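You operate a simulated robot arm through the tools that you are given. There is no shell and no other tool.

Carry out the task below with a simulated robot arm. There is one attempt and no reset: what you move stays moved.

TASK
Switch the isolator off and unlink the grey battery, minus first, capping each post as it comes bare.
Fine: the posts still carry 12 V: black post cap on minus, red post cap on plus. Set down upright: black post cap, red post cap.

It is judged by the outcome, as a careful person would: the job done as asked, and still so three seconds after it is handed in. It fails if anything else is knocked over, pushed out of place, dropped, spilled or broken. Lids that push on must go on centred and level and be pressed home; caps that screw on are set level and turned clockwise until they are tight.

THE ROBOT
A 6-joint arm with a two-finger gripper, fixed in place. Base frame: the origin is on the floor under the middle of its stand, x ahead of it, y to its left, z up. Readings come in m, degrees, newtons and seconds.
With the tool pointing down near the work surface it reaches from about 0.42 to 0.66 m from the base axis. Its first joint turns from -66.0 to 66.0 degrees. Payload 2.45 kg.
Tool frame: the origin (TCP) lies between the finger pads and is the grasp point; the fingertips stand 0.03 m ahead of it; z points along the fingers, y is the line along which they close. The gripper opens to 0.106 m; its body begins 0.079 m behind the TCP.
Orientation is that of the tool frame in the base frame, as a unit quaternion [w, x, y, z]. With the fingers straight down and closing along the base's y, the tool's x points along the base's -x, its y along +y and its z along -z.

THE INTERFACE
- The arm moves only by the tool send_rows. Its argument "commands" is a list of rows, each a list of 3 entries, a list of its own where there are three numbers: the finger opening in m, from 0 to 0.106, then the shift along the tool's x, y, z in units of 30 mm (1.0 is 30 mm), then the turn, a rotation vector about the tool's x, y, z in units of 8 degrees (1.0 is 8 degrees). In form: [[jaw, [dx, dy, dz], [ax, ay, az]], ...]. A call has 1 to 20 rows; each row shifts and turns the commanded pose from where the row before left it, along the tool's axes as they then stand. A call with a number of a shift or a turn outside -1 to 1 is refused whole. Each row takes 0.2 s and may step no farther than 0.05 m and 8.6 degrees from the row before; otherwise, or with a gripper value out of range, the whole call is refused. A pose out of reach is approached as far as the arm can. The call stops where the force on the tool passes 40 N (or 10 N more than at its start, if that is more) or the arm is blocked; 0.2 s more then pass. The fingers move at their own pace (about 0.153 m/s each) and stop on an object; they squeeze with about 20 N. The grip force told is the motor's: it shows also when the fingers shut on nothing. Time passes only in rows, and 0.2 s behind the last, so rows that do not move let the fingers close. The reply holds the time, the measured pose of the TCP, the force on the tool along the base axes, the opening and the grip force, in the units named above and with some noise, with the torque about the TCP (base axes, N m) and any sound that the robot's microphone picked up, and new pictures: "show" is both (left out), scene, wrist or none.
- Cameras (640 x 400 px; columns grow to the right, rows downward): "scene" is fixed at [0.0509, 0.4059, 1.4072]; the picture's right is [-0.80, -0.60, 0.00], its down [-0.33, 0.44, -0.83] and it looks along [0.50, -0.67, -0.55] (base axes); focal length 371 px, centre (320, 200). "wrist" rides on the gripper at [0.076, -0.002, -0.106] in the tool frame; the picture's right is [0.02, 1.00, 0.00], its down [-0.78, 0.02, -0.62] and it looks along [-0.62, 0.01, 0.78] (tool axes); focal length 247 px, centre (320, 200). There is no depth. A picture from a camera that has moved, and an enlarged one, comes with that camera's place and axes in the base frame and with its lens.
- zoom(camera, box): a new picture of the part [left, top, right, bottom] of that camera's present view, enlarged. The clock stands still meanwhile.
- finish_job(): hands the job in; it is judged then, once.

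Nothing tells you positions but the pictures and the camera data. Unless the task says otherwise, let go and move clear before handing in.

The tools are called after ">>>" as a command line: name --argument value ..., lists and objects as JSON in quotes. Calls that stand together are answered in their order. send_rows: Moves the arm, as the interface text tells. Its arguments: {"type":"object","properties":{"commands":{"type":"array"},"show":{"type":"string","enum":["both","scene","wrist","none"]}},"required":["commands"]} The other tools are called the same way: zoom (camera, box) takes an enlarged picture of a part of a camera's view; finish_job () hands the job in.

At the start:

```text
time_s: 0.0
eef_pos: [0.2573, -0.239, 1.0887]
tool_rot: [0.001, -0.001, 1.0, 0.0]
wrist_force: [-0.7, 0.2, 0.4]
torque: [0.0, 0.01, 0.05]
width: 0.1057
grip_force: 0.0
```

scene: 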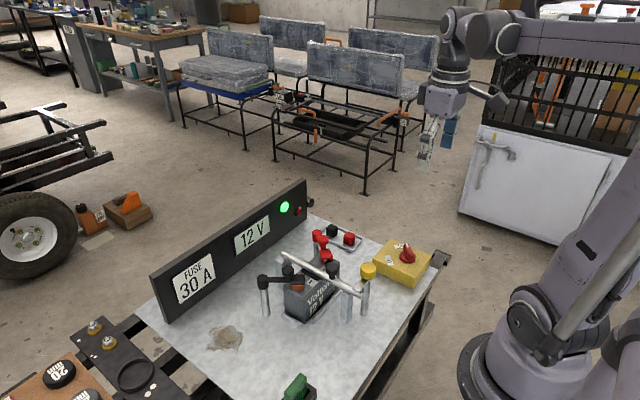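
wrist: 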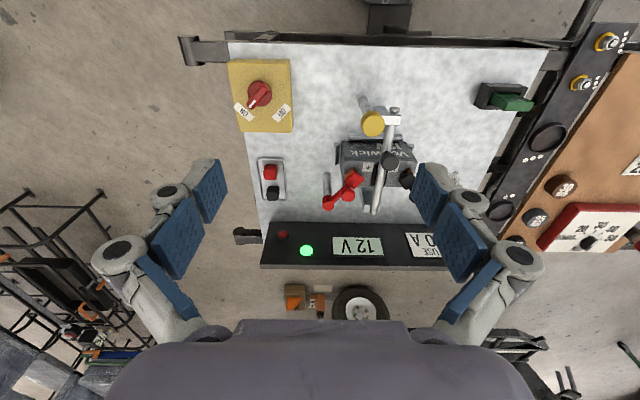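

I see a bench with a grey battery, a yellow isolator with a red knob, a tray with black and red caps and a green light panel. First I zoom in for detail before moving.

>>> zoom --camera "scene" --box '[240, 210, 460, 348]'

>>> zoom --camera "wrist" --box '[220, 40, 440, 178]'

>>> zoom --camera "wrist" --box '[240, 130, 440, 255]'

>>> zoom --camera "scene" --box '[250, 220, 370, 295]'

```text
2.90 times, centred on (350, 279) of scene
camera zoom: at [0.0509, 0.4059, 1.4072], right [-0.8, -0.6, 0.0], down [-0.33, 0.44, -0.83], along [0.5, -0.67, -0.55], focal length 1075 px, centre (233, -29)
```

zoom: 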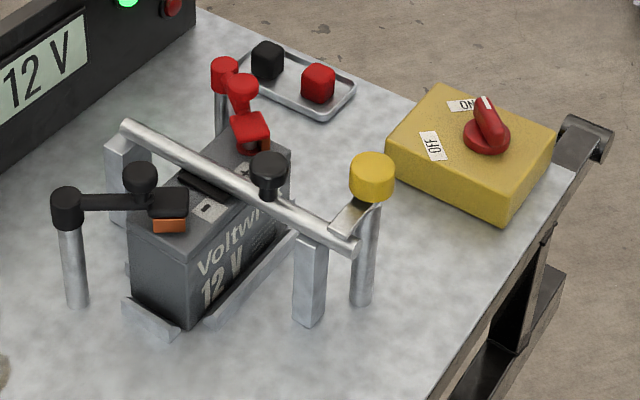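

```text
2.90 times, centred on (330, 109) of wrist
camera zoom: at [0.181, -0.2404, 1.1942], right [-0.02, 1.0, 0.0], down [0.78, 0.02, 0.62], along [0.62, 0.01, -0.78], focal length 716 px, centre (291, 464)
```

zoom: 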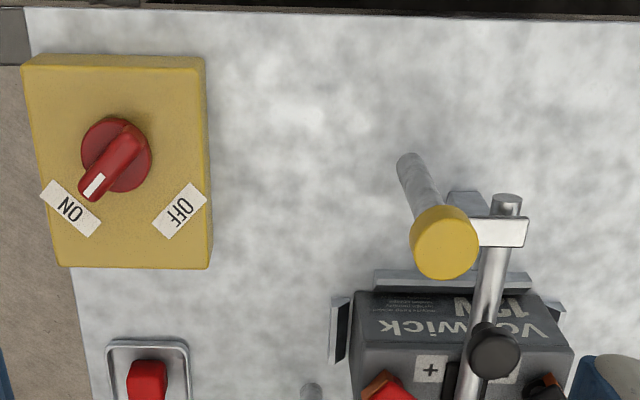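

```text
3.20 times, centred on (340, 192) of wrist
camera zoom: at [0.181, -0.2404, 1.1942], right [-0.02, 1.0, 0.0], down [0.78, 0.02, 0.62], along [0.62, 0.01, -0.78], focal length 790 px, centre (256, 224)
```

zoom: 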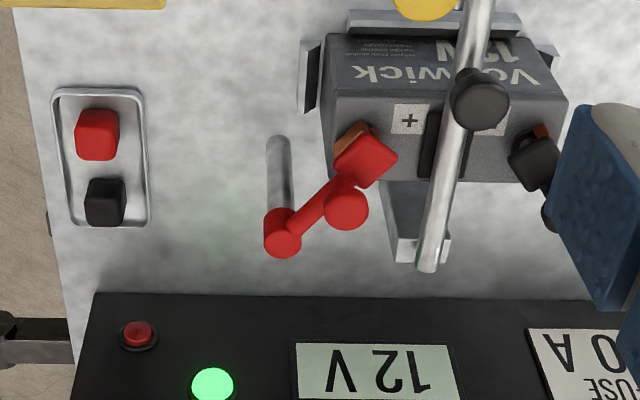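

```text
5.33 times, centred on (310, 258) of scene
camera zoom: at [0.0509, 0.4059, 1.4072], right [-0.8, -0.6, 0.0], down [-0.33, 0.44, -0.83], along [0.5, -0.67, -0.55], focal length 1978 px, centre (373, -107)
```

zoom: 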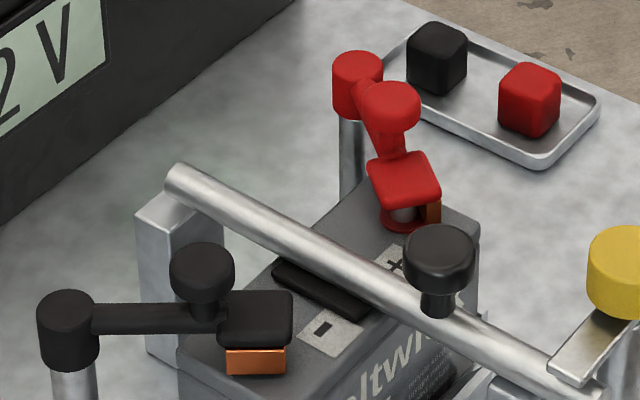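

The isolator knob appears to be near (0.32, -0.36, 0.70), pointing to ON. The minus clamp is near (0.46, -0.06) and the plus clamp near (0.46, -0.17), both on leads pivoted at outer posts. The caps sit in a tray near (0.51 to 0.58, -0.36). I'll move above the isolator first for a closer view.

>>> send_rows --commands '[[0.106, [-0.2, -0.39, 0.7], [0, 0, 0]], [0.106, [-0.2, -0.39, 0.7], [0, 0, 0]], [0.106, [-0.2, -0.39, 0.7], [0, 0, 0]], [0.106, [-0.2, -0.39, 0.7], [0, 0, 0]], [0.106, [-0.2, -0.39, 0.7], [0, 0, 0]], [0.106, [-0.2, -0.39, 0.7], [0, 0, 0]], [0.106, [-0.2, -0.39, 0.7], [0, 0, 0]], [0.106, [-0.2, -0.39, 0.7], [0, 0, 0]], [0.106, [-0.2, -0.39, 0.7], [0, 0, 0]], [0.106, [-0.2, -0.39, 0.7], [0, 0, 0]]]'

```text
time_s: 2.2
eef_pos: [0.3198, -0.3543, 0.8792]
tool_rot: [0.001, 0.0, 1.0, 0.001]
wrist_force: [0.5, -0.1, 0.1]
torque: [0.0, -0.02, 0.0]
width: 0.106
grip_force: 0.1
camera wrist: at [0.2428, -0.3563, 0.9852], right [-0.02, 1.0, 0.0], down [0.78, 0.02, 0.62], along [0.62, 0.01, -0.78], focal length 247 px, centre (320, 200)
```

scene: 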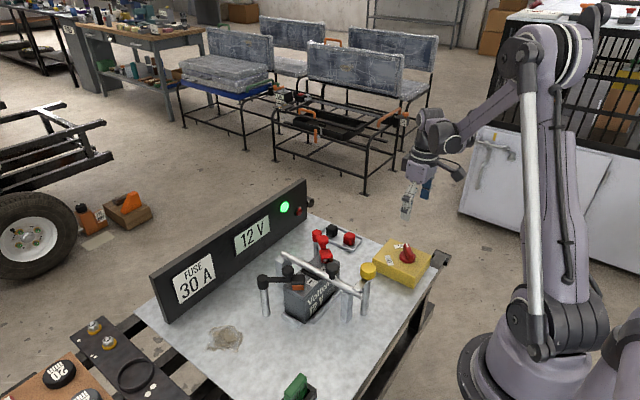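
wrist: 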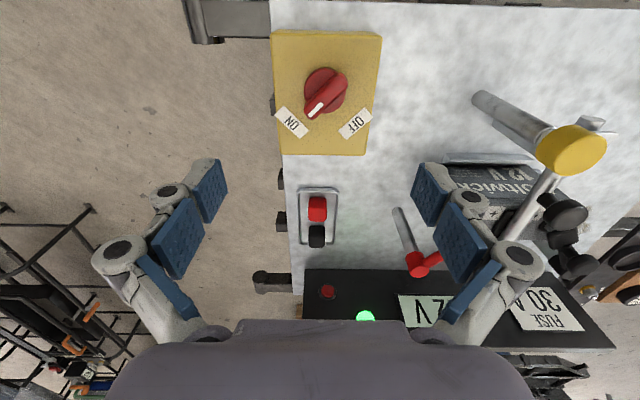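

>>> zoom --camera "wrist" --box '[260, 20, 400, 108]'

>>> zoom --camera "scene" --box '[360, 150, 460, 295]'

>>> zoom --camera "wrist" --box '[380, 80, 640, 280]'

```text
4.55 times, centred on (330, 64) of wrist
camera zoom: at [0.2428, -0.3563, 0.9852], right [-0.02, 1.0, 0.0], down [0.78, 0.02, 0.62], along [0.62, 0.01, -0.78], focal length 1123 px, centre (274, 818)
```

zoom: 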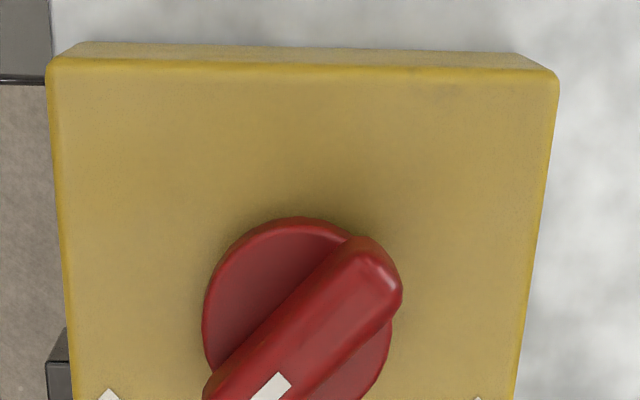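

```text
2.76 times, centred on (410, 222) of scene
camera zoom: at [0.0509, 0.4059, 1.4072], right [-0.8, -0.6, 0.0], down [-0.33, 0.44, -0.83], along [0.5, -0.67, -0.55], focal length 1023 px, centre (72, 138)
```

zoom: 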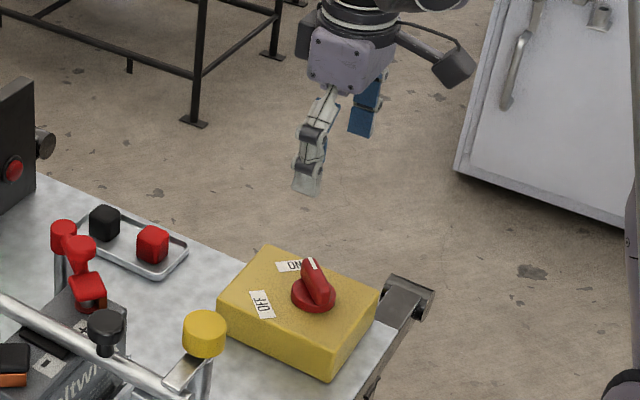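

```text
2.00 times, centred on (510, 180) of wrist
camera zoom: at [0.2428, -0.3563, 0.9852], right [-0.02, 1.0, 0.0], down [0.78, 0.02, 0.62], along [0.62, 0.01, -0.78], focal length 494 px, centre (-60, 240)
```

zoom: 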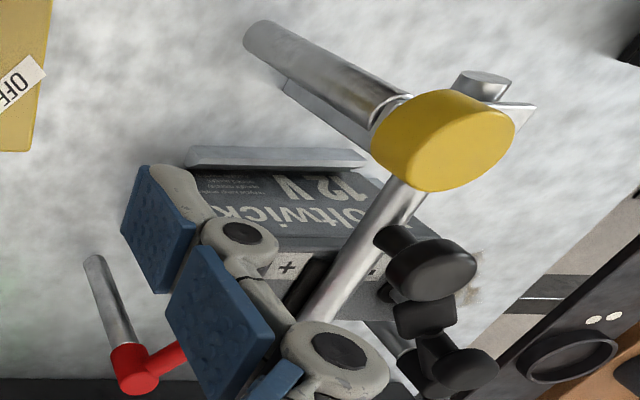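

The knob handle points to ON, at about -42° from +x, with its centre near (0.318, -0.349, 0.71). I'll turn the gripper so it closes across the handle and come down part way.

>>> send_rows --commands '[[0.106, [0, 0.17, 0.4], [0, 0, 0]], [0.106, [0, 0, 0.4], [0, 0, 1]], [0.106, [0, 0, 0.4], [0, 0, 1]], [0.106, [0, 0, 0.4], [0, 0, 1]], [0.106, [0, 0, 0.4], [0, 0, 1]], [0.106, [0, 0, 0.4], [0, 0, 1]], [0.08, [0, 0, 0], [0, 0, 0.4]], [0.07, [0, 0, 0], [0, 0, 0]]]'

```text
time_s: 4.0
eef_pos: [0.317, -0.3503, 0.8065]
tool_rot: [0.0, 0.369, 0.93, 0.0]
wrist_force: [0.4, -0.1, 0.2]
torque: [-0.01, 0.02, 0.0]
width: 0.0699
grip_force: 0.0
camera wrist: at [0.2608, -0.2991, 0.9115], right [0.67, 0.74, 0.0], down [0.58, -0.52, 0.62], along [0.46, -0.42, -0.78], focal length 247 px, centre (320, 200)
```

scene: 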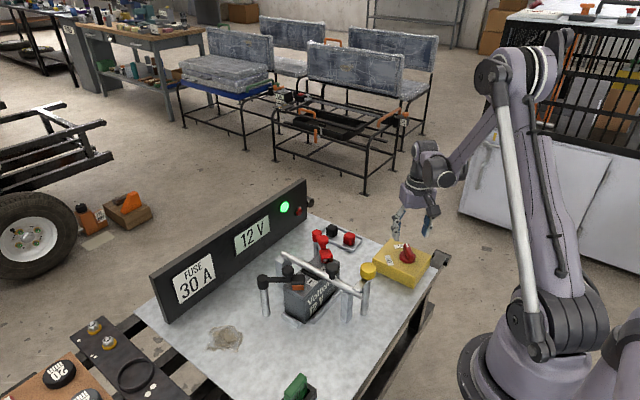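
wrist: 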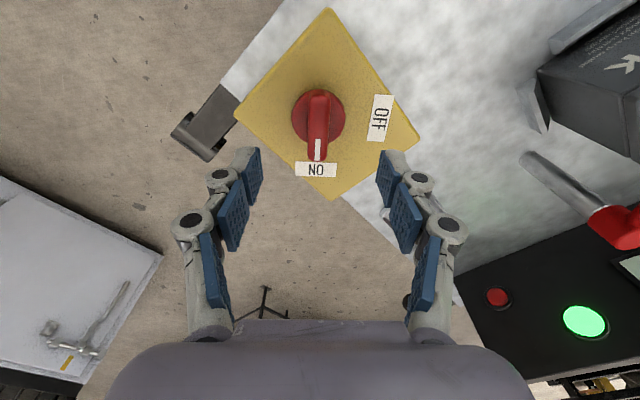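

The handle is now aligned between the fingers. I'll descend in steps while watching its height.

>>> send_rows --commands '[[0.07, [0, 0, 0.5], [0, 0, 0]], [0.07, [0, 0, 0.5], [0, 0, 0]], [0.06, [0, 0, 0.5], [0, 0, 0]], [0.055, [0, 0, 0.4], [0, 0, 0]]]'

>>> zoom --camera "scene" --box '[360, 200, 460, 295]'

>>> zoom --camera "wrist" --box '[220, 40, 420, 200]'

```text
time_s: 5.0
eef_pos: [0.3169, -0.3509, 0.7469]
tool_rot: [0.001, 0.368, 0.93, 0.001]
wrist_force: [0.1, -0.5, -1.1]
torque: [0.0, 0.02, 0.01]
width: 0.0549
grip_force: 0.0
camera wrist: at [0.2603, -0.3001, 0.8531], right [0.67, 0.74, 0.0], down [0.58, -0.52, 0.62], along [0.46, -0.41, -0.78], focal length 247 px, centre (320, 200)
```

scene: 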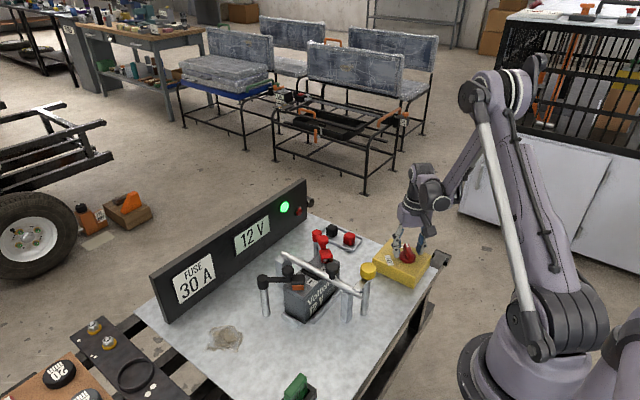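
wrist: 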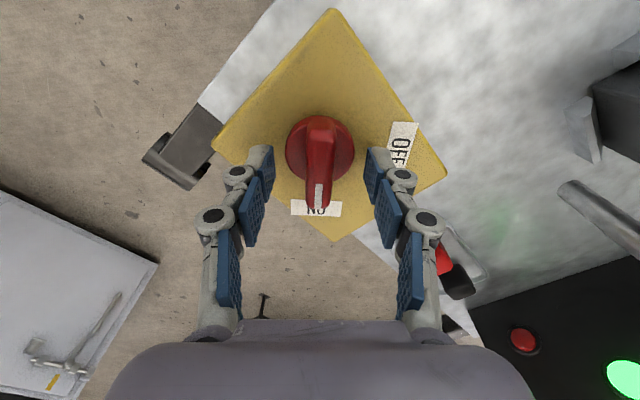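

```text
4.21 times, centred on (410, 248) of scene
camera zoom: at [0.0509, 0.4059, 1.4072], right [-0.8, -0.6, 0.0], down [-0.33, 0.44, -0.83], along [0.5, -0.67, -0.55], focal length 1562 px, centre (-59, 0)
```

zoom: 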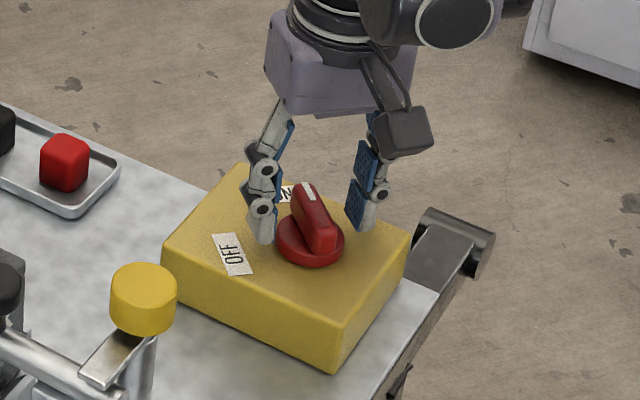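

```text
2.50 times, centred on (320, 120) of wrist
camera zoom: at [0.2603, -0.3001, 0.8531], right [0.67, 0.74, 0.0], down [0.58, -0.52, 0.62], along [0.46, -0.41, -0.78], focal length 617 px, centre (320, 400)
```

zoom: 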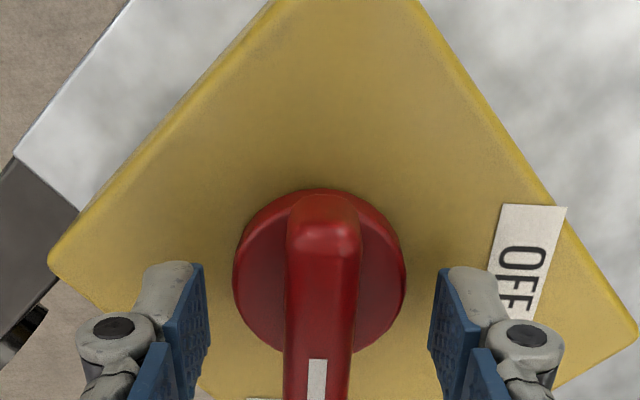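

The handle top is at about z=0.73 and its disc top at about 0.70. I'll go down 8 mm and close on the handle.

>>> send_rows --commands '[[0.055, [0, 0, 0.28], [0, 0, 0]], [0.03, [0, 0, 0], [0, 0, 0]], [0.01, [0, 0, 0], [0, 0, 0]], [0.005, [0, 0, 0], [0, 0, 0]]]'

>>> zoom --camera "wrist" --box '[220, 40, 420, 240]'

```text
time_s: 6.0
eef_pos: [0.3175, -0.3516, 0.7398]
tool_rot: [0.0, 0.368, 0.93, 0.0]
wrist_force: [-2.9, -6.6, 15.4]
torque: [0.01, 0.35, 0.05]
width: 0.043
grip_force: 45.4
camera wrist: at [0.2608, -0.3006, 0.8454], right [0.67, 0.74, 0.0], down [0.58, -0.52, 0.62], along [0.46, -0.42, -0.78], focal length 247 px, centre (320, 200)
```

scene: 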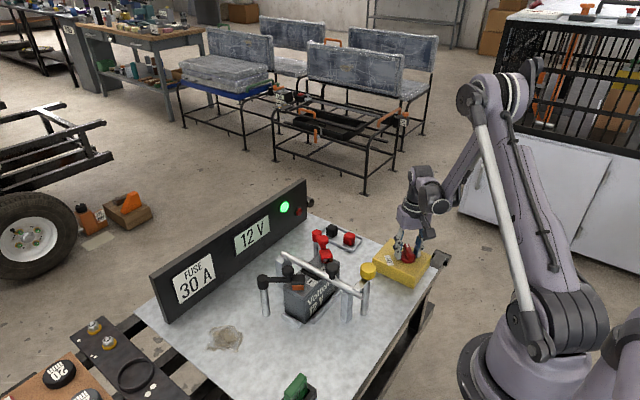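
wrist: 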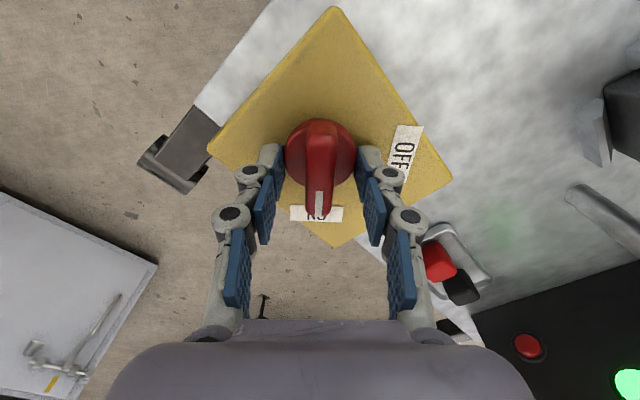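

```text
2.00 times, centred on (320, 140) of wrist
camera zoom: at [0.2608, -0.3006, 0.8454], right [0.67, 0.74, 0.0], down [0.58, -0.52, 0.62], along [0.46, -0.42, -0.78], focal length 494 px, centre (320, 320)
```

zoom: 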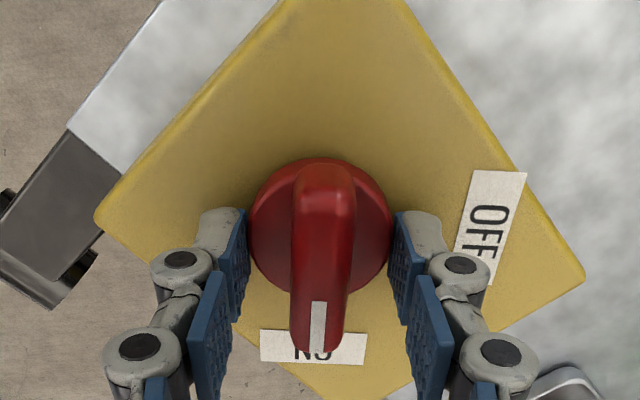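

The fingers closed on the knob's base disc (0.043 m) and the tips touched the box. I'll open, rise 13 mm and close on the handle itself.

>>> send_rows --commands '[[0.06, [0, 0, 0], [0, 0, 0]], [0.06, [0, 0, -0.45], [0, 0, 0]], [0.06, [0, 0, 0], [0, 0, 0]], [0.03, [0, 0, 0], [0, 0, 0]], [0.005, [0, 0, 0], [0, 0, 0]], [0.005, [0, 0, 0], [0, 0, 0]]]'

>>> zoom --camera "wrist" --box '[220, 40, 420, 240]'

>>> zoom --camera "scene" --box '[360, 200, 460, 295]'

```text
time_s: 7.4
eef_pos: [0.3167, -0.353, 0.7544]
tool_rot: [0.0, 0.368, 0.93, 0.0]
wrist_force: [-0.5, -2.2, 5.1]
torque: [0.07, 0.06, -0.02]
width: 0.0158
grip_force: 41.9
camera wrist: at [0.2602, -0.3003, 0.8601], right [0.67, 0.74, 0.0], down [0.58, -0.52, 0.62], along [0.46, -0.42, -0.78], focal length 247 px, centre (320, 200)
```

scene: 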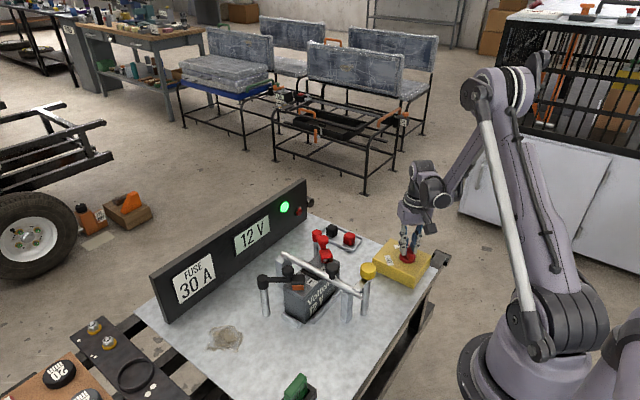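
wrist: 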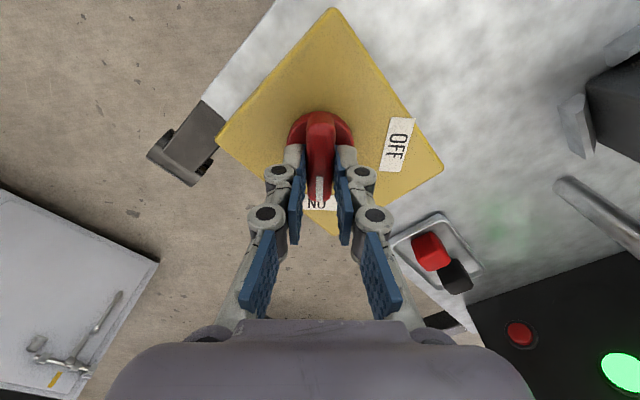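

```text
2.00 times, centred on (320, 140) of wrist
camera zoom: at [0.2602, -0.3003, 0.8601], right [0.67, 0.74, 0.0], down [0.58, -0.52, 0.62], along [0.46, -0.42, -0.78], focal length 494 px, centre (320, 320)
```

zoom: 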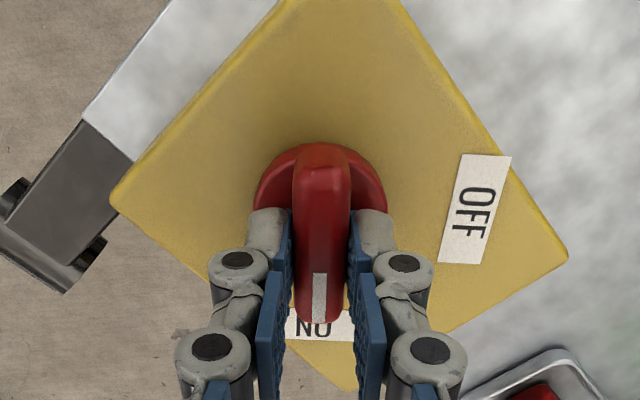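

```text
4.21 times, centred on (410, 248) of scene
camera zoom: at [0.0509, 0.406, 1.4072], right [-0.8, -0.6, 0.0], down [-0.33, 0.44, -0.83], along [0.5, -0.67, -0.55], focal length 1562 px, centre (-59, 0)
```

zoom: 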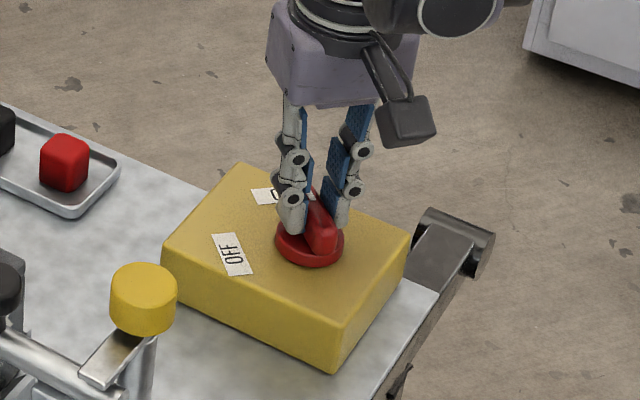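

The handle is gripped (0.0158 m wide) and OFF lies about 86–90° counterclockwise from above. I'll start turning it gently about the knob axis.

>>> send_rows --commands '[[0.005, [0, 0.025, 0], [0, 0, -0.8]], [0.005, [0, 0.025, 0], [0, 0, -0.8]], [0.005, [0, 0.025, 0], [0, 0, -0.8]], [0.005, [0, 0.025, 0], [0, 0, -0.8]], [0.005, [0, 0.025, 0], [0, 0, -0.8]]]'

>>> zoom --camera "wrist" --box '[220, 40, 420, 240]'

```text
time_s: 8.6
eef_pos: [0.318, -0.3509, 0.7555]
tool_rot: [-0.002, 0.096, 0.995, -0.004]
wrist_force: [-15.1, -21.6, 9.0]
torque: [-0.81, -0.73, 0.07]
width: 0.016
grip_force: 42.4
camera wrist: at [0.2431, -0.336, 0.8602], right [0.17, 0.99, -0.01], down [0.77, -0.13, 0.62], along [0.61, -0.11, -0.78], focal length 247 px, centre (320, 200)
```

scene: 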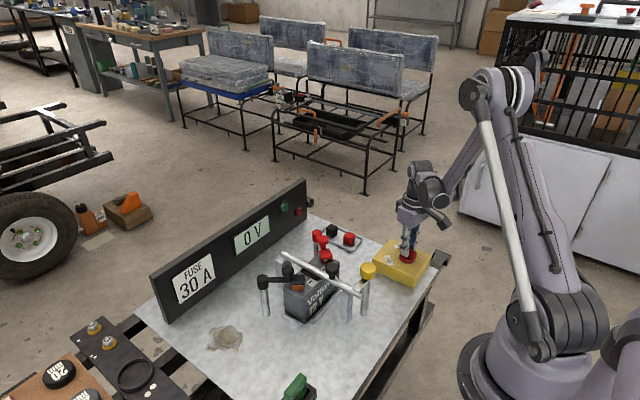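
wrist: 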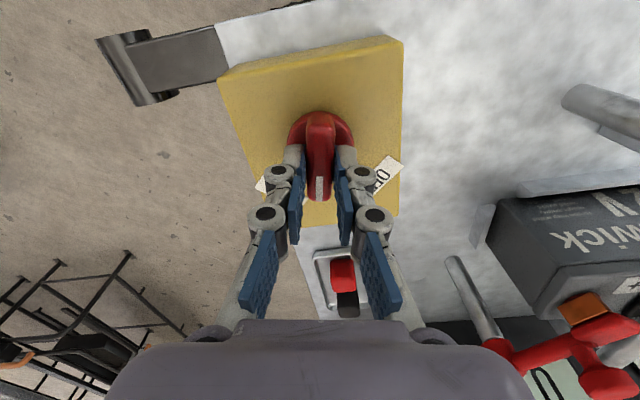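

```text
2.00 times, centred on (320, 140) of wrist
camera zoom: at [0.2431, -0.336, 0.8602], right [0.17, 0.99, -0.01], down [0.77, -0.13, 0.62], along [0.61, -0.11, -0.78], focal length 494 px, centre (320, 320)
```

zoom: 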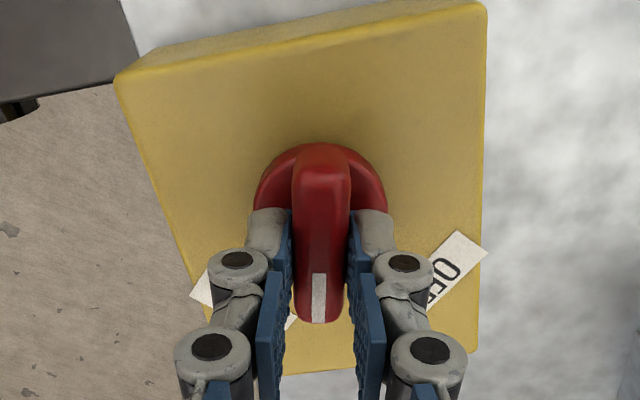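

The panel now reads 0 V, but side force shows the knob axis lies at my original TCP. I'll undo that small shift and keep turning to OFF purely about the tool axis.

>>> send_rows --commands '[[0.005, [0.04, -0.12, 0], [0, 0, 0]], [0.005, [0, 0, 0], [0, 0, -0.8]], [0.005, [0, 0, 0], [0, 0, -0.8]], [0.005, [0, 0, 0], [0, 0, -0.8]], [0.005, [0, 0, 0], [0, 0, -0.8]]]'

>>> zoom --camera "wrist" --box '[220, 40, 420, 240]'

```text
time_s: 9.8
eef_pos: [0.3174, -0.3488, 0.7529]
tool_rot: [0.001, -0.127, 0.992, 0.001]
wrist_force: [-3.8, 4.1, -3.7]
torque: [-0.17, 1.29, -0.01]
width: 0.0157
grip_force: 41.3
camera wrist: at [0.2444, -0.37, 0.86], right [-0.27, 0.96, 0.0], down [0.75, 0.21, 0.62], along [0.6, 0.17, -0.78], focal length 247 px, centre (320, 200)
```

scene: 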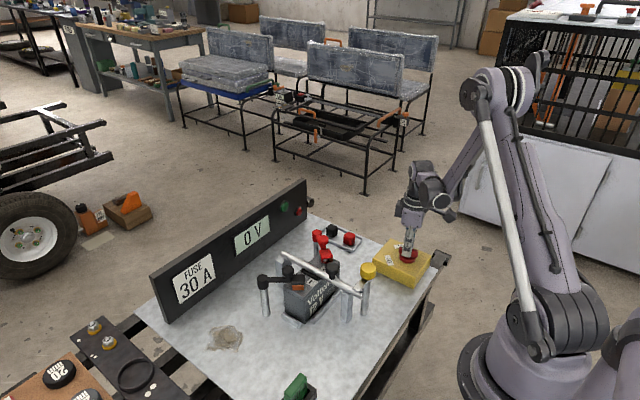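
wrist: 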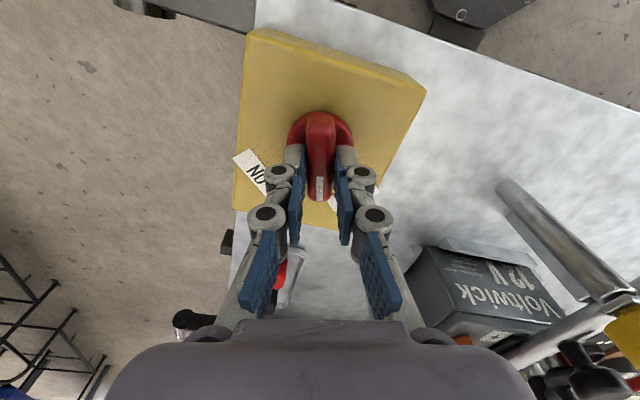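

```text
2.00 times, centred on (320, 140) of wrist
camera zoom: at [0.2444, -0.37, 0.86], right [-0.27, 0.96, 0.0], down [0.75, 0.21, 0.62], along [0.6, 0.17, -0.78], focal length 494 px, centre (320, 320)
```

zoom: 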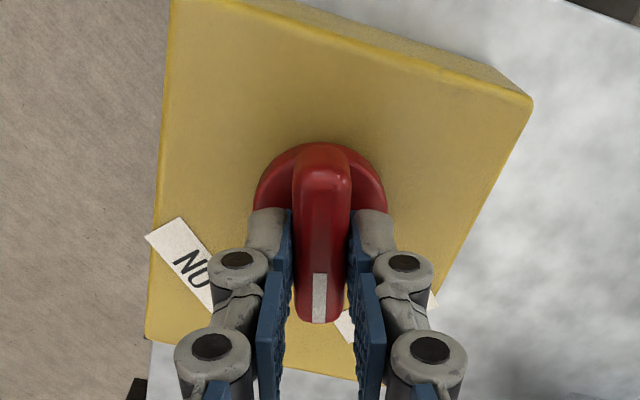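

Low forces now and the handle is at about +15°. I'll turn the remaining ~29° to OFF.

>>> send_rows --commands '[[0.005, [0, 0, 0], [0, 0, -0.8]], [0.005, [0, 0, 0], [0, 0, -0.8]], [0.005, [0, 0, 0], [0, 0, -0.8]], [0.005, [0, 0, 0], [0, 0, -0.8]], [0.005, [0, 0, 0], [0, 0, -0.5]], [0.005, [0, 0, 0], [0, 0, 0]]]'

>>> zoom --camera "wrist" --box '[220, 40, 420, 240]'

```text
time_s: 11.2
eef_pos: [0.3183, -0.3477, 0.7547]
tool_rot: [0.001, -0.376, 0.927, 0.005]
wrist_force: [-8.2, 23.9, -21.5]
torque: [0.73, 0.08, -0.01]
width: 0.0159
grip_force: 41.4
camera wrist: at [0.264, -0.4031, 0.8599], right [-0.71, 0.7, 0.01], down [0.55, 0.55, 0.62], along [0.43, 0.45, -0.78], focal length 247 px, centre (320, 200)
```

scene: 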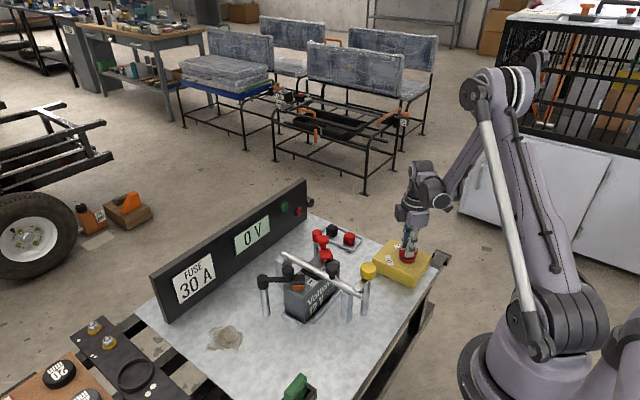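
wrist: 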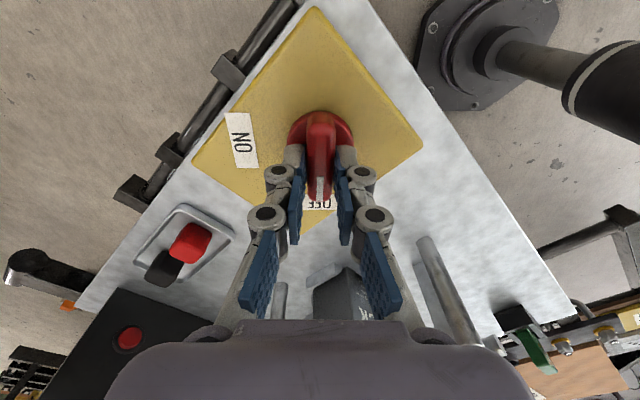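

```text
2.00 times, centred on (320, 140) of wrist
camera zoom: at [0.264, -0.4031, 0.8599], right [-0.71, 0.7, 0.01], down [0.55, 0.55, 0.62], along [0.43, 0.45, -0.78], focal length 494 px, centre (320, 320)
```

zoom: 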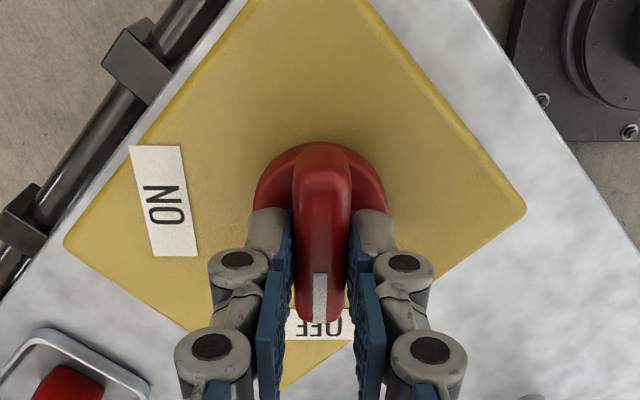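

The mark now points at OFF and the panel reads 0 V. I'll open the fingers, rise straight up and check that the knob stays there.

>>> send_rows --commands '[[0.04, [0, 0, 0], [0, 0, 0]], [0.05, [0, 0, 0], [0, 0, 0]], [0.05, [0, 0, -0.5], [0, 0, 0]], [0.05, [0, 0, -1], [0, 0, 0]], [0.05, [0, 0, -1], [0, 0, 0]], [0.05, [0, 0, -1], [0, 0, 0]], [0.05, [0, 0, -1], [0, 0, 0]]]'

>>> zoom --camera "wrist" --box '[220, 20, 460, 200]'

>>> zoom --camera "scene" --box '[250, 190, 450, 330]'

```text
time_s: 12.8
eef_pos: [0.3173, -0.3513, 0.8916]
tool_rot: [0.001, -0.376, 0.927, 0.0]
wrist_force: [0.0, 0.0, 0.1]
torque: [0.0, 0.04, -0.03]
width: 0.0498
grip_force: 0.0
camera wrist: at [0.2634, -0.4048, 0.9963], right [-0.71, 0.7, 0.0], down [0.55, 0.56, 0.62], along [0.44, 0.44, -0.78], focal length 247 px, centre (320, 200)
```

scene: 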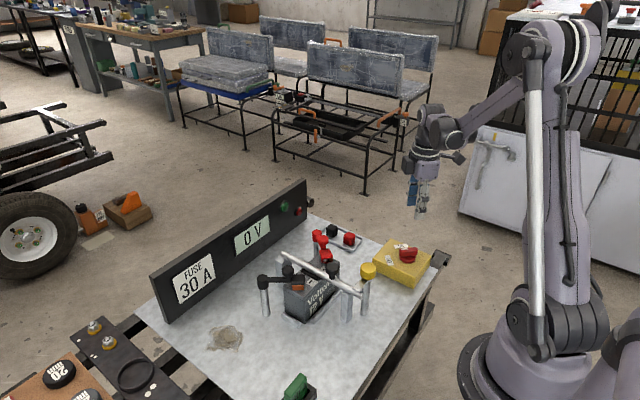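
wrist: 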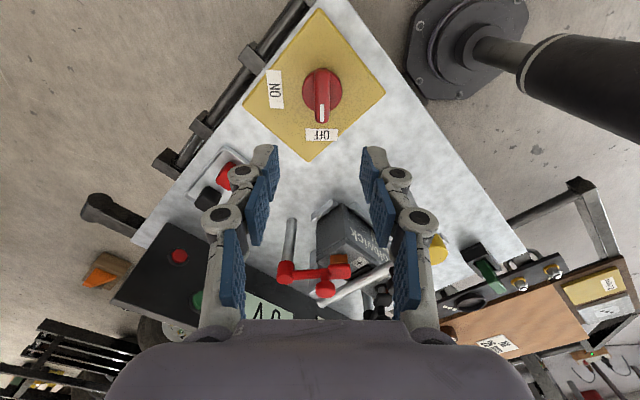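

```text
2.22 times, centred on (340, 110) of wrist
camera zoom: at [0.2634, -0.4048, 0.9963], right [-0.71, 0.7, 0.0], down [0.55, 0.56, 0.62], along [0.44, 0.44, -0.78], focal length 549 px, centre (276, 400)
```

zoom: 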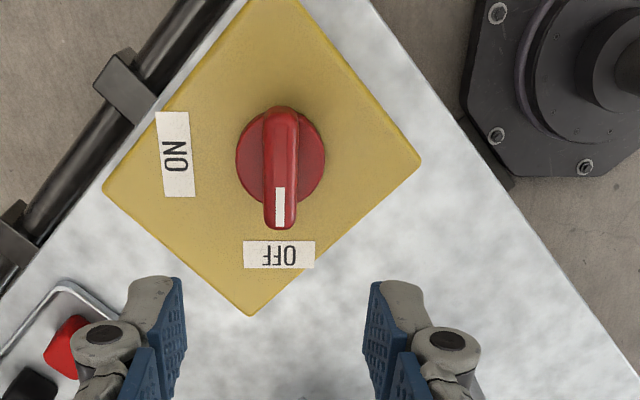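

```text
2.86 times, centred on (350, 260) of scene
camera zoom: at [0.0509, 0.406, 1.4072], right [-0.8, -0.6, 0.0], down [-0.33, 0.44, -0.83], along [0.5, -0.67, -0.55], focal length 1060 px, centre (234, 29)
```

zoom: 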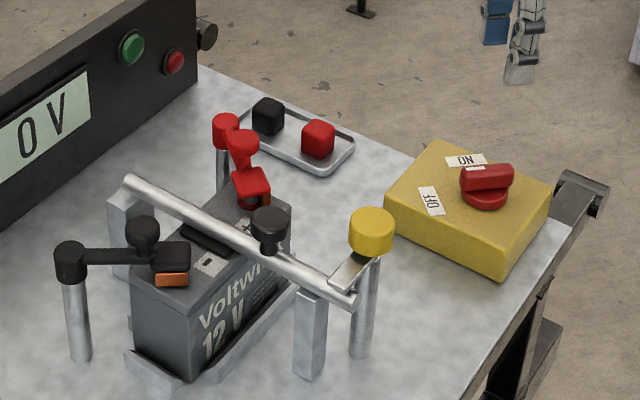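

The isolator stays OFF with the panel at 0 V. Next I'll square the gripper and travel high across to the minus lead to inspect it.

>>> send_rows --commands '[[0.05, [0, 0, -0.3], [0, 0, 1]], [0.05, [0, 0, -0.3], [0, 0, 1]], [0.05, [0, 0, -0.3], [0, 0, 1]], [0.05, [0, 0, -0.3], [0, 0, 1]], [0.05, [0, 0, 0], [0, 0, 1]], [0.05, [0, 0, 0], [0, 0, 0.52]], [0.05, [-0.33, 0.92, 0], [0, 0, 0]], [0.05, [-0.33, 0.92, 0], [0, 0, 0]], [0.05, [-0.33, 0.92, 0], [0, 0, 0]], [0.05, [-0.33, 0.92, 0], [0, 0, 0]], [0.05, [-0.33, 0.92, 0], [0, 0, 0]], [0.05, [-0.33, 0.92, 0], [0, 0, 0]], [0.05, [-0.33, 0.92, 0], [0, 0, 0]], [0.05, [-0.33, 0.92, 0], [0, 0, 0]], [0.05, [-0.33, 0.92, 0], [0, 0, 0]], [0.05, [-0.33, 0.92, 0], [0, 0, 0]], [0.05, [-0.33, 0.92, 0], [0, 0, 0]]]'

>>> zoom --camera "wrist" --box '[220, 40, 420, 200]'

```text
time_s: 16.4
eef_pos: [0.4282, -0.0477, 0.927]
tool_rot: [0.001, 0.001, 1.0, 0.0]
wrist_force: [-0.2, -0.6, 0.3]
torque: [-0.04, 0.0, 0.01]
width: 0.0499
grip_force: 0.1
camera wrist: at [0.3512, -0.0495, 1.0323], right [-0.02, 1.0, 0.0], down [0.78, 0.02, 0.62], along [0.62, 0.01, -0.78], focal length 247 px, centre (320, 200)
```

scene: 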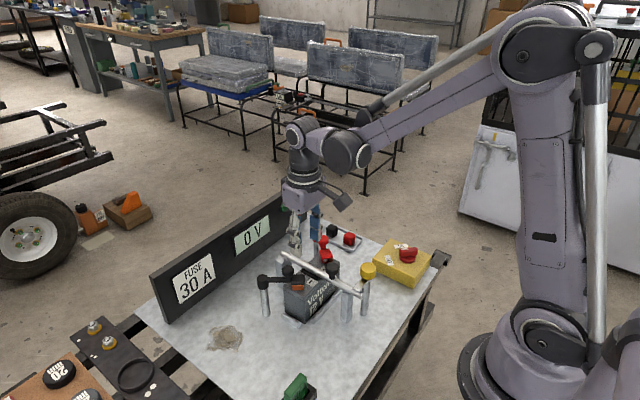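
wrist: 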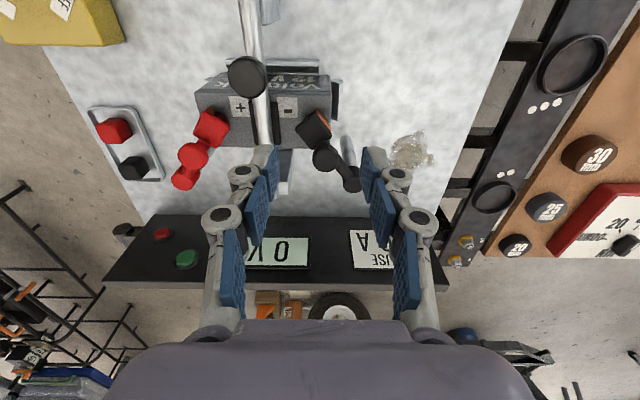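

```text
2.50 times, centred on (320, 120) of wrist
camera zoom: at [0.3512, -0.0495, 1.0323], right [-0.02, 1.0, 0.0], down [0.78, 0.02, 0.62], along [0.62, 0.01, -0.78], focal length 617 px, centre (320, 400)
```

zoom: 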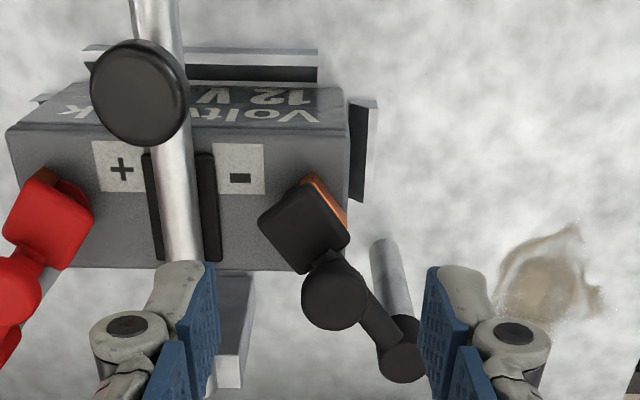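

The copper backing on the minus lead faces the outer/robot side, so the lead swings outward about its post at (0.522, -0.006), and its handle knob is at (0.479, -0.042, ~0.80). I'll align over that knob so the fingers close along the swing direction.

>>> send_rows --commands '[[0.05, [-0.83, 0.1, 0.5], [0, 0, 0]], [0.05, [-0.83, 0.1, 0.5], [0, 0, 0]], [0.05, [0, 0, 0], [0, 0, -1]], [0.05, [0, 0, 0], [0, 0, -1]], [0.05, [0, 0, 0], [0, 0, -1]], [0.05, [0, 0, 0], [0, 0, -1]], [0.05, [0, 0, 0], [0, 0, -0.6]], [0.05, [0, 0, 0], [0, 0, 0]]]'

>>> zoom --camera "wrist" --box '[220, 60, 420, 220]'

>>> zoom --camera "scene" --box '[240, 200, 360, 320]'

```text
time_s: 18.2
eef_pos: [0.4761, -0.042, 0.8952]
tool_rot: [0.0, -0.315, 0.949, 0.0]
wrist_force: [-0.7, -0.2, 0.7]
torque: [-0.02, -0.03, 0.01]
width: 0.0502
grip_force: 0.0
camera wrist: at [0.417, -0.0885, 1.0017], right [-0.62, 0.79, 0.0], down [0.62, 0.48, 0.62], along [0.49, 0.38, -0.78], focal length 247 px, centre (320, 200)
```

scene: 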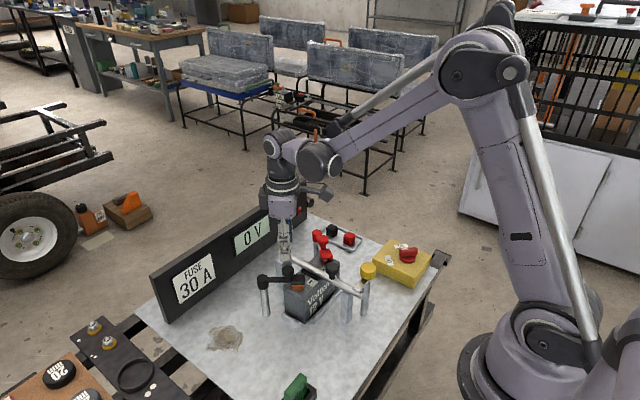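
wrist: 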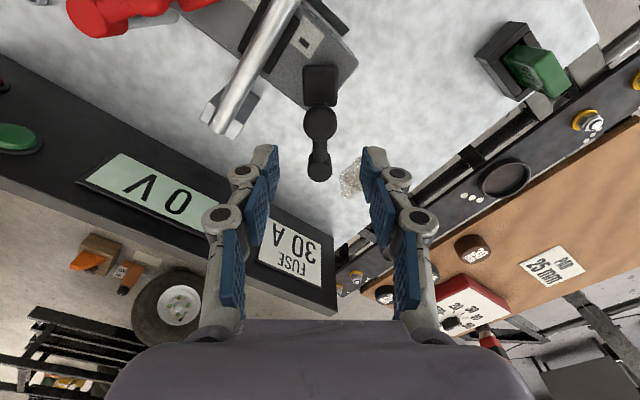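

```text
2.50 times, centred on (320, 140) of wrist
camera zoom: at [0.417, -0.0885, 1.0017], right [-0.62, 0.79, 0.0], down [0.62, 0.48, 0.62], along [0.49, 0.38, -0.78], focal length 617 px, centre (320, 350)
```

zoom: 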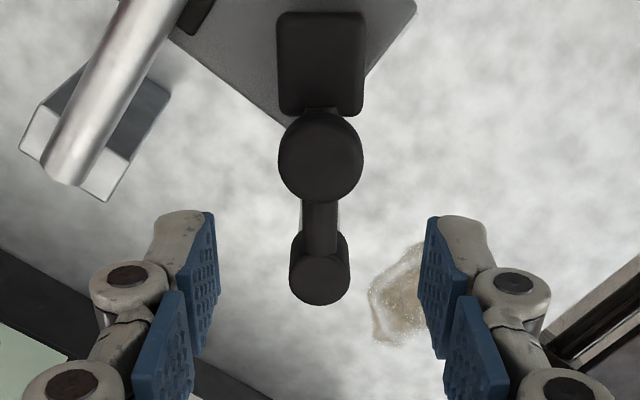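

```text
3.33 times, centred on (300, 260) of scene
camera zoom: at [0.0509, 0.4059, 1.4072], right [-0.8, -0.6, 0.0], down [-0.33, 0.44, -0.83], along [0.5, -0.67, -0.55], focal length 1236 px, centre (387, 0)
```

zoom: 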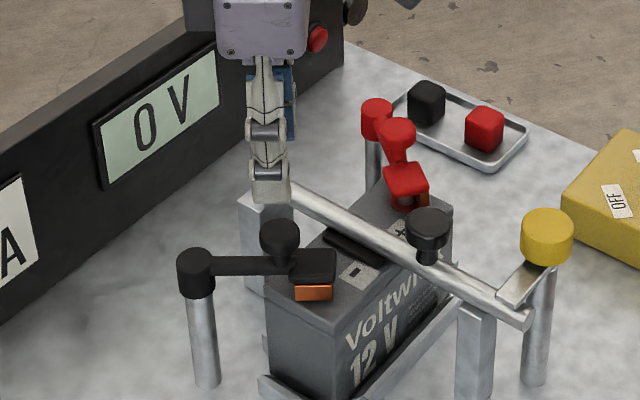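

The arm lies exactly along the picture's vertical, so the gripper is square to it. I'll descend over the knob to about z=0.813 with the jaws at 0.05.

>>> send_rows --commands '[[0.055, [0, 0, 0.7], [0, 0, 0]], [0.055, [0, 0, 0.7], [0, 0, 0]], [0.055, [0, 0, 0.7], [0, 0, 0]], [0.055, [0, 0, 0.6], [0, 0, 0]]]'

>>> zoom --camera "wrist" --box '[220, 60, 420, 220]'

>>> zoom --camera "scene" --box '[240, 200, 360, 320]'

```text
time_s: 19.2
eef_pos: [0.4765, -0.0403, 0.8152]
tool_rot: [0.001, -0.314, 0.949, 0.001]
wrist_force: [0.1, 0.3, -0.3]
torque: [-0.01, 0.0, 0.03]
width: 0.0548
grip_force: 0.0
camera wrist: at [0.4173, -0.0882, 0.9205], right [-0.61, 0.79, 0.0], down [0.62, 0.48, 0.62], along [0.49, 0.38, -0.78], focal length 247 px, centre (320, 200)
```

scene: 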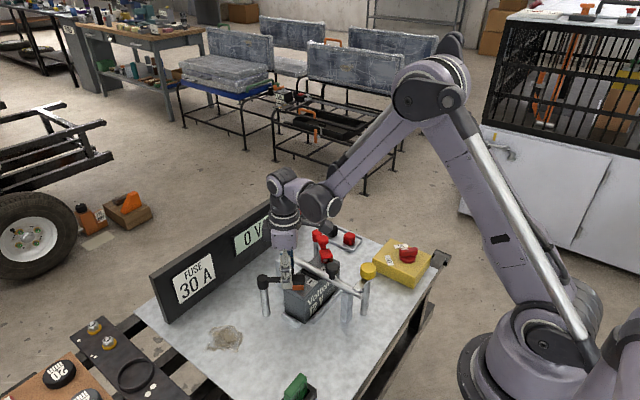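
wrist: 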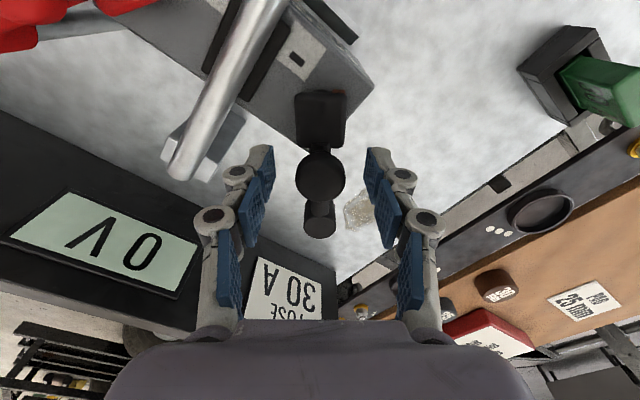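

```text
2.50 times, centred on (320, 140) of wrist
camera zoom: at [0.4173, -0.0882, 0.9205], right [-0.61, 0.79, 0.0], down [0.62, 0.48, 0.62], along [0.49, 0.38, -0.78], focal length 617 px, centre (320, 350)
```

zoom: 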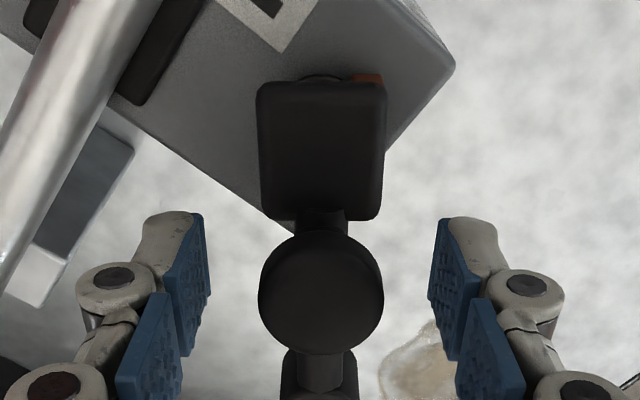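

```text
3.33 times, centred on (300, 260) of scene
camera zoom: at [0.051, 0.4059, 1.4072], right [-0.8, -0.6, 0.0], down [-0.33, 0.44, -0.83], along [0.5, -0.67, -0.55], focal length 1236 px, centre (387, 0)
```

zoom: 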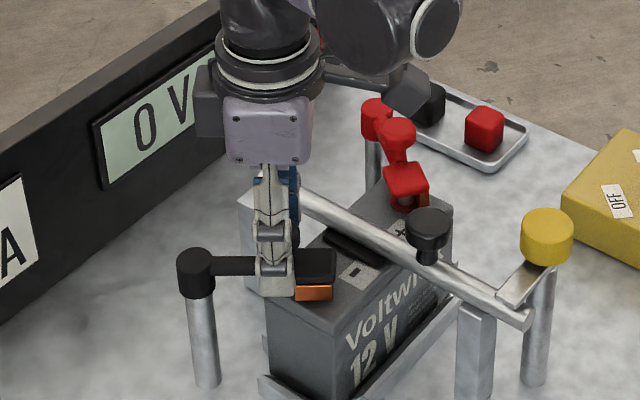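

The knob top is at about z=0.805, centred between the pads. I'll close on it.

>>> send_rows --commands '[[0.03, [0, 0, 0], [0, 0, 0]], [0.015, [0, 0, 0], [0, 0, 0]], [0.01, [0, 0, 0], [0, 0, 0]]]' --show "wrist"

>>> zoom --camera "wrist" --box '[220, 60, 420, 220]'

>>> zoom --camera "scene" --box '[240, 200, 360, 320]'

```text
time_s: 20.0
eef_pos: [0.4781, -0.0416, 0.8147]
tool_rot: [0.001, -0.314, 0.949, 0.0]
wrist_force: [-0.7, 0.4, -5.9]
torque: [-0.01, -0.03, 0.03]
width: 0.0261
grip_force: 45.4
camera wrist: at [0.4173, -0.0882, 0.9206], right [-0.61, 0.79, 0.0], down [0.62, 0.48, 0.62], along [0.49, 0.38, -0.78], focal length 247 px, centre (320, 200)
```

wrist: 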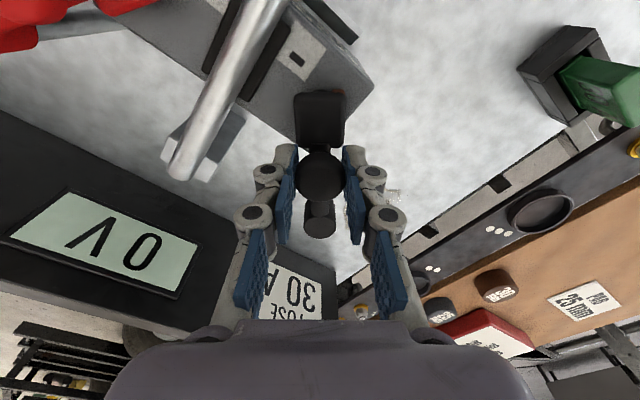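

```text
2.50 times, centred on (320, 140) of wrist
camera zoom: at [0.4173, -0.0882, 0.9206], right [-0.61, 0.79, 0.0], down [0.62, 0.48, 0.62], along [0.49, 0.38, -0.78], focal length 617 px, centre (320, 350)
```

zoom: 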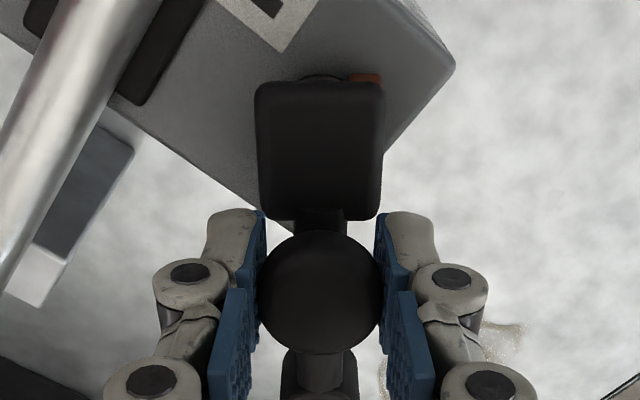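

```text
3.33 times, centred on (300, 260) of scene
camera zoom: at [0.051, 0.4059, 1.4072], right [-0.8, -0.6, 0.0], down [-0.33, 0.44, -0.83], along [0.5, -0.67, -0.55], focal length 1236 px, centre (387, 0)
```

zoom: 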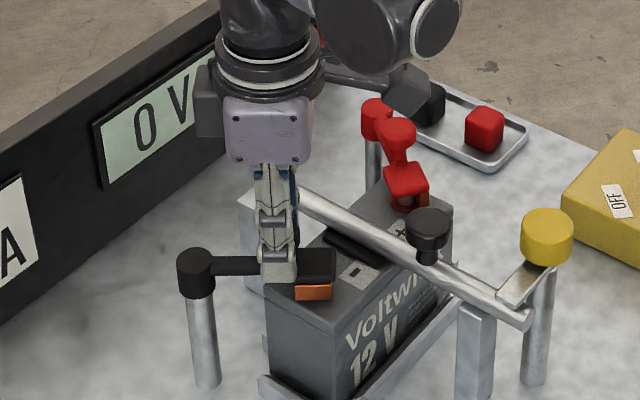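

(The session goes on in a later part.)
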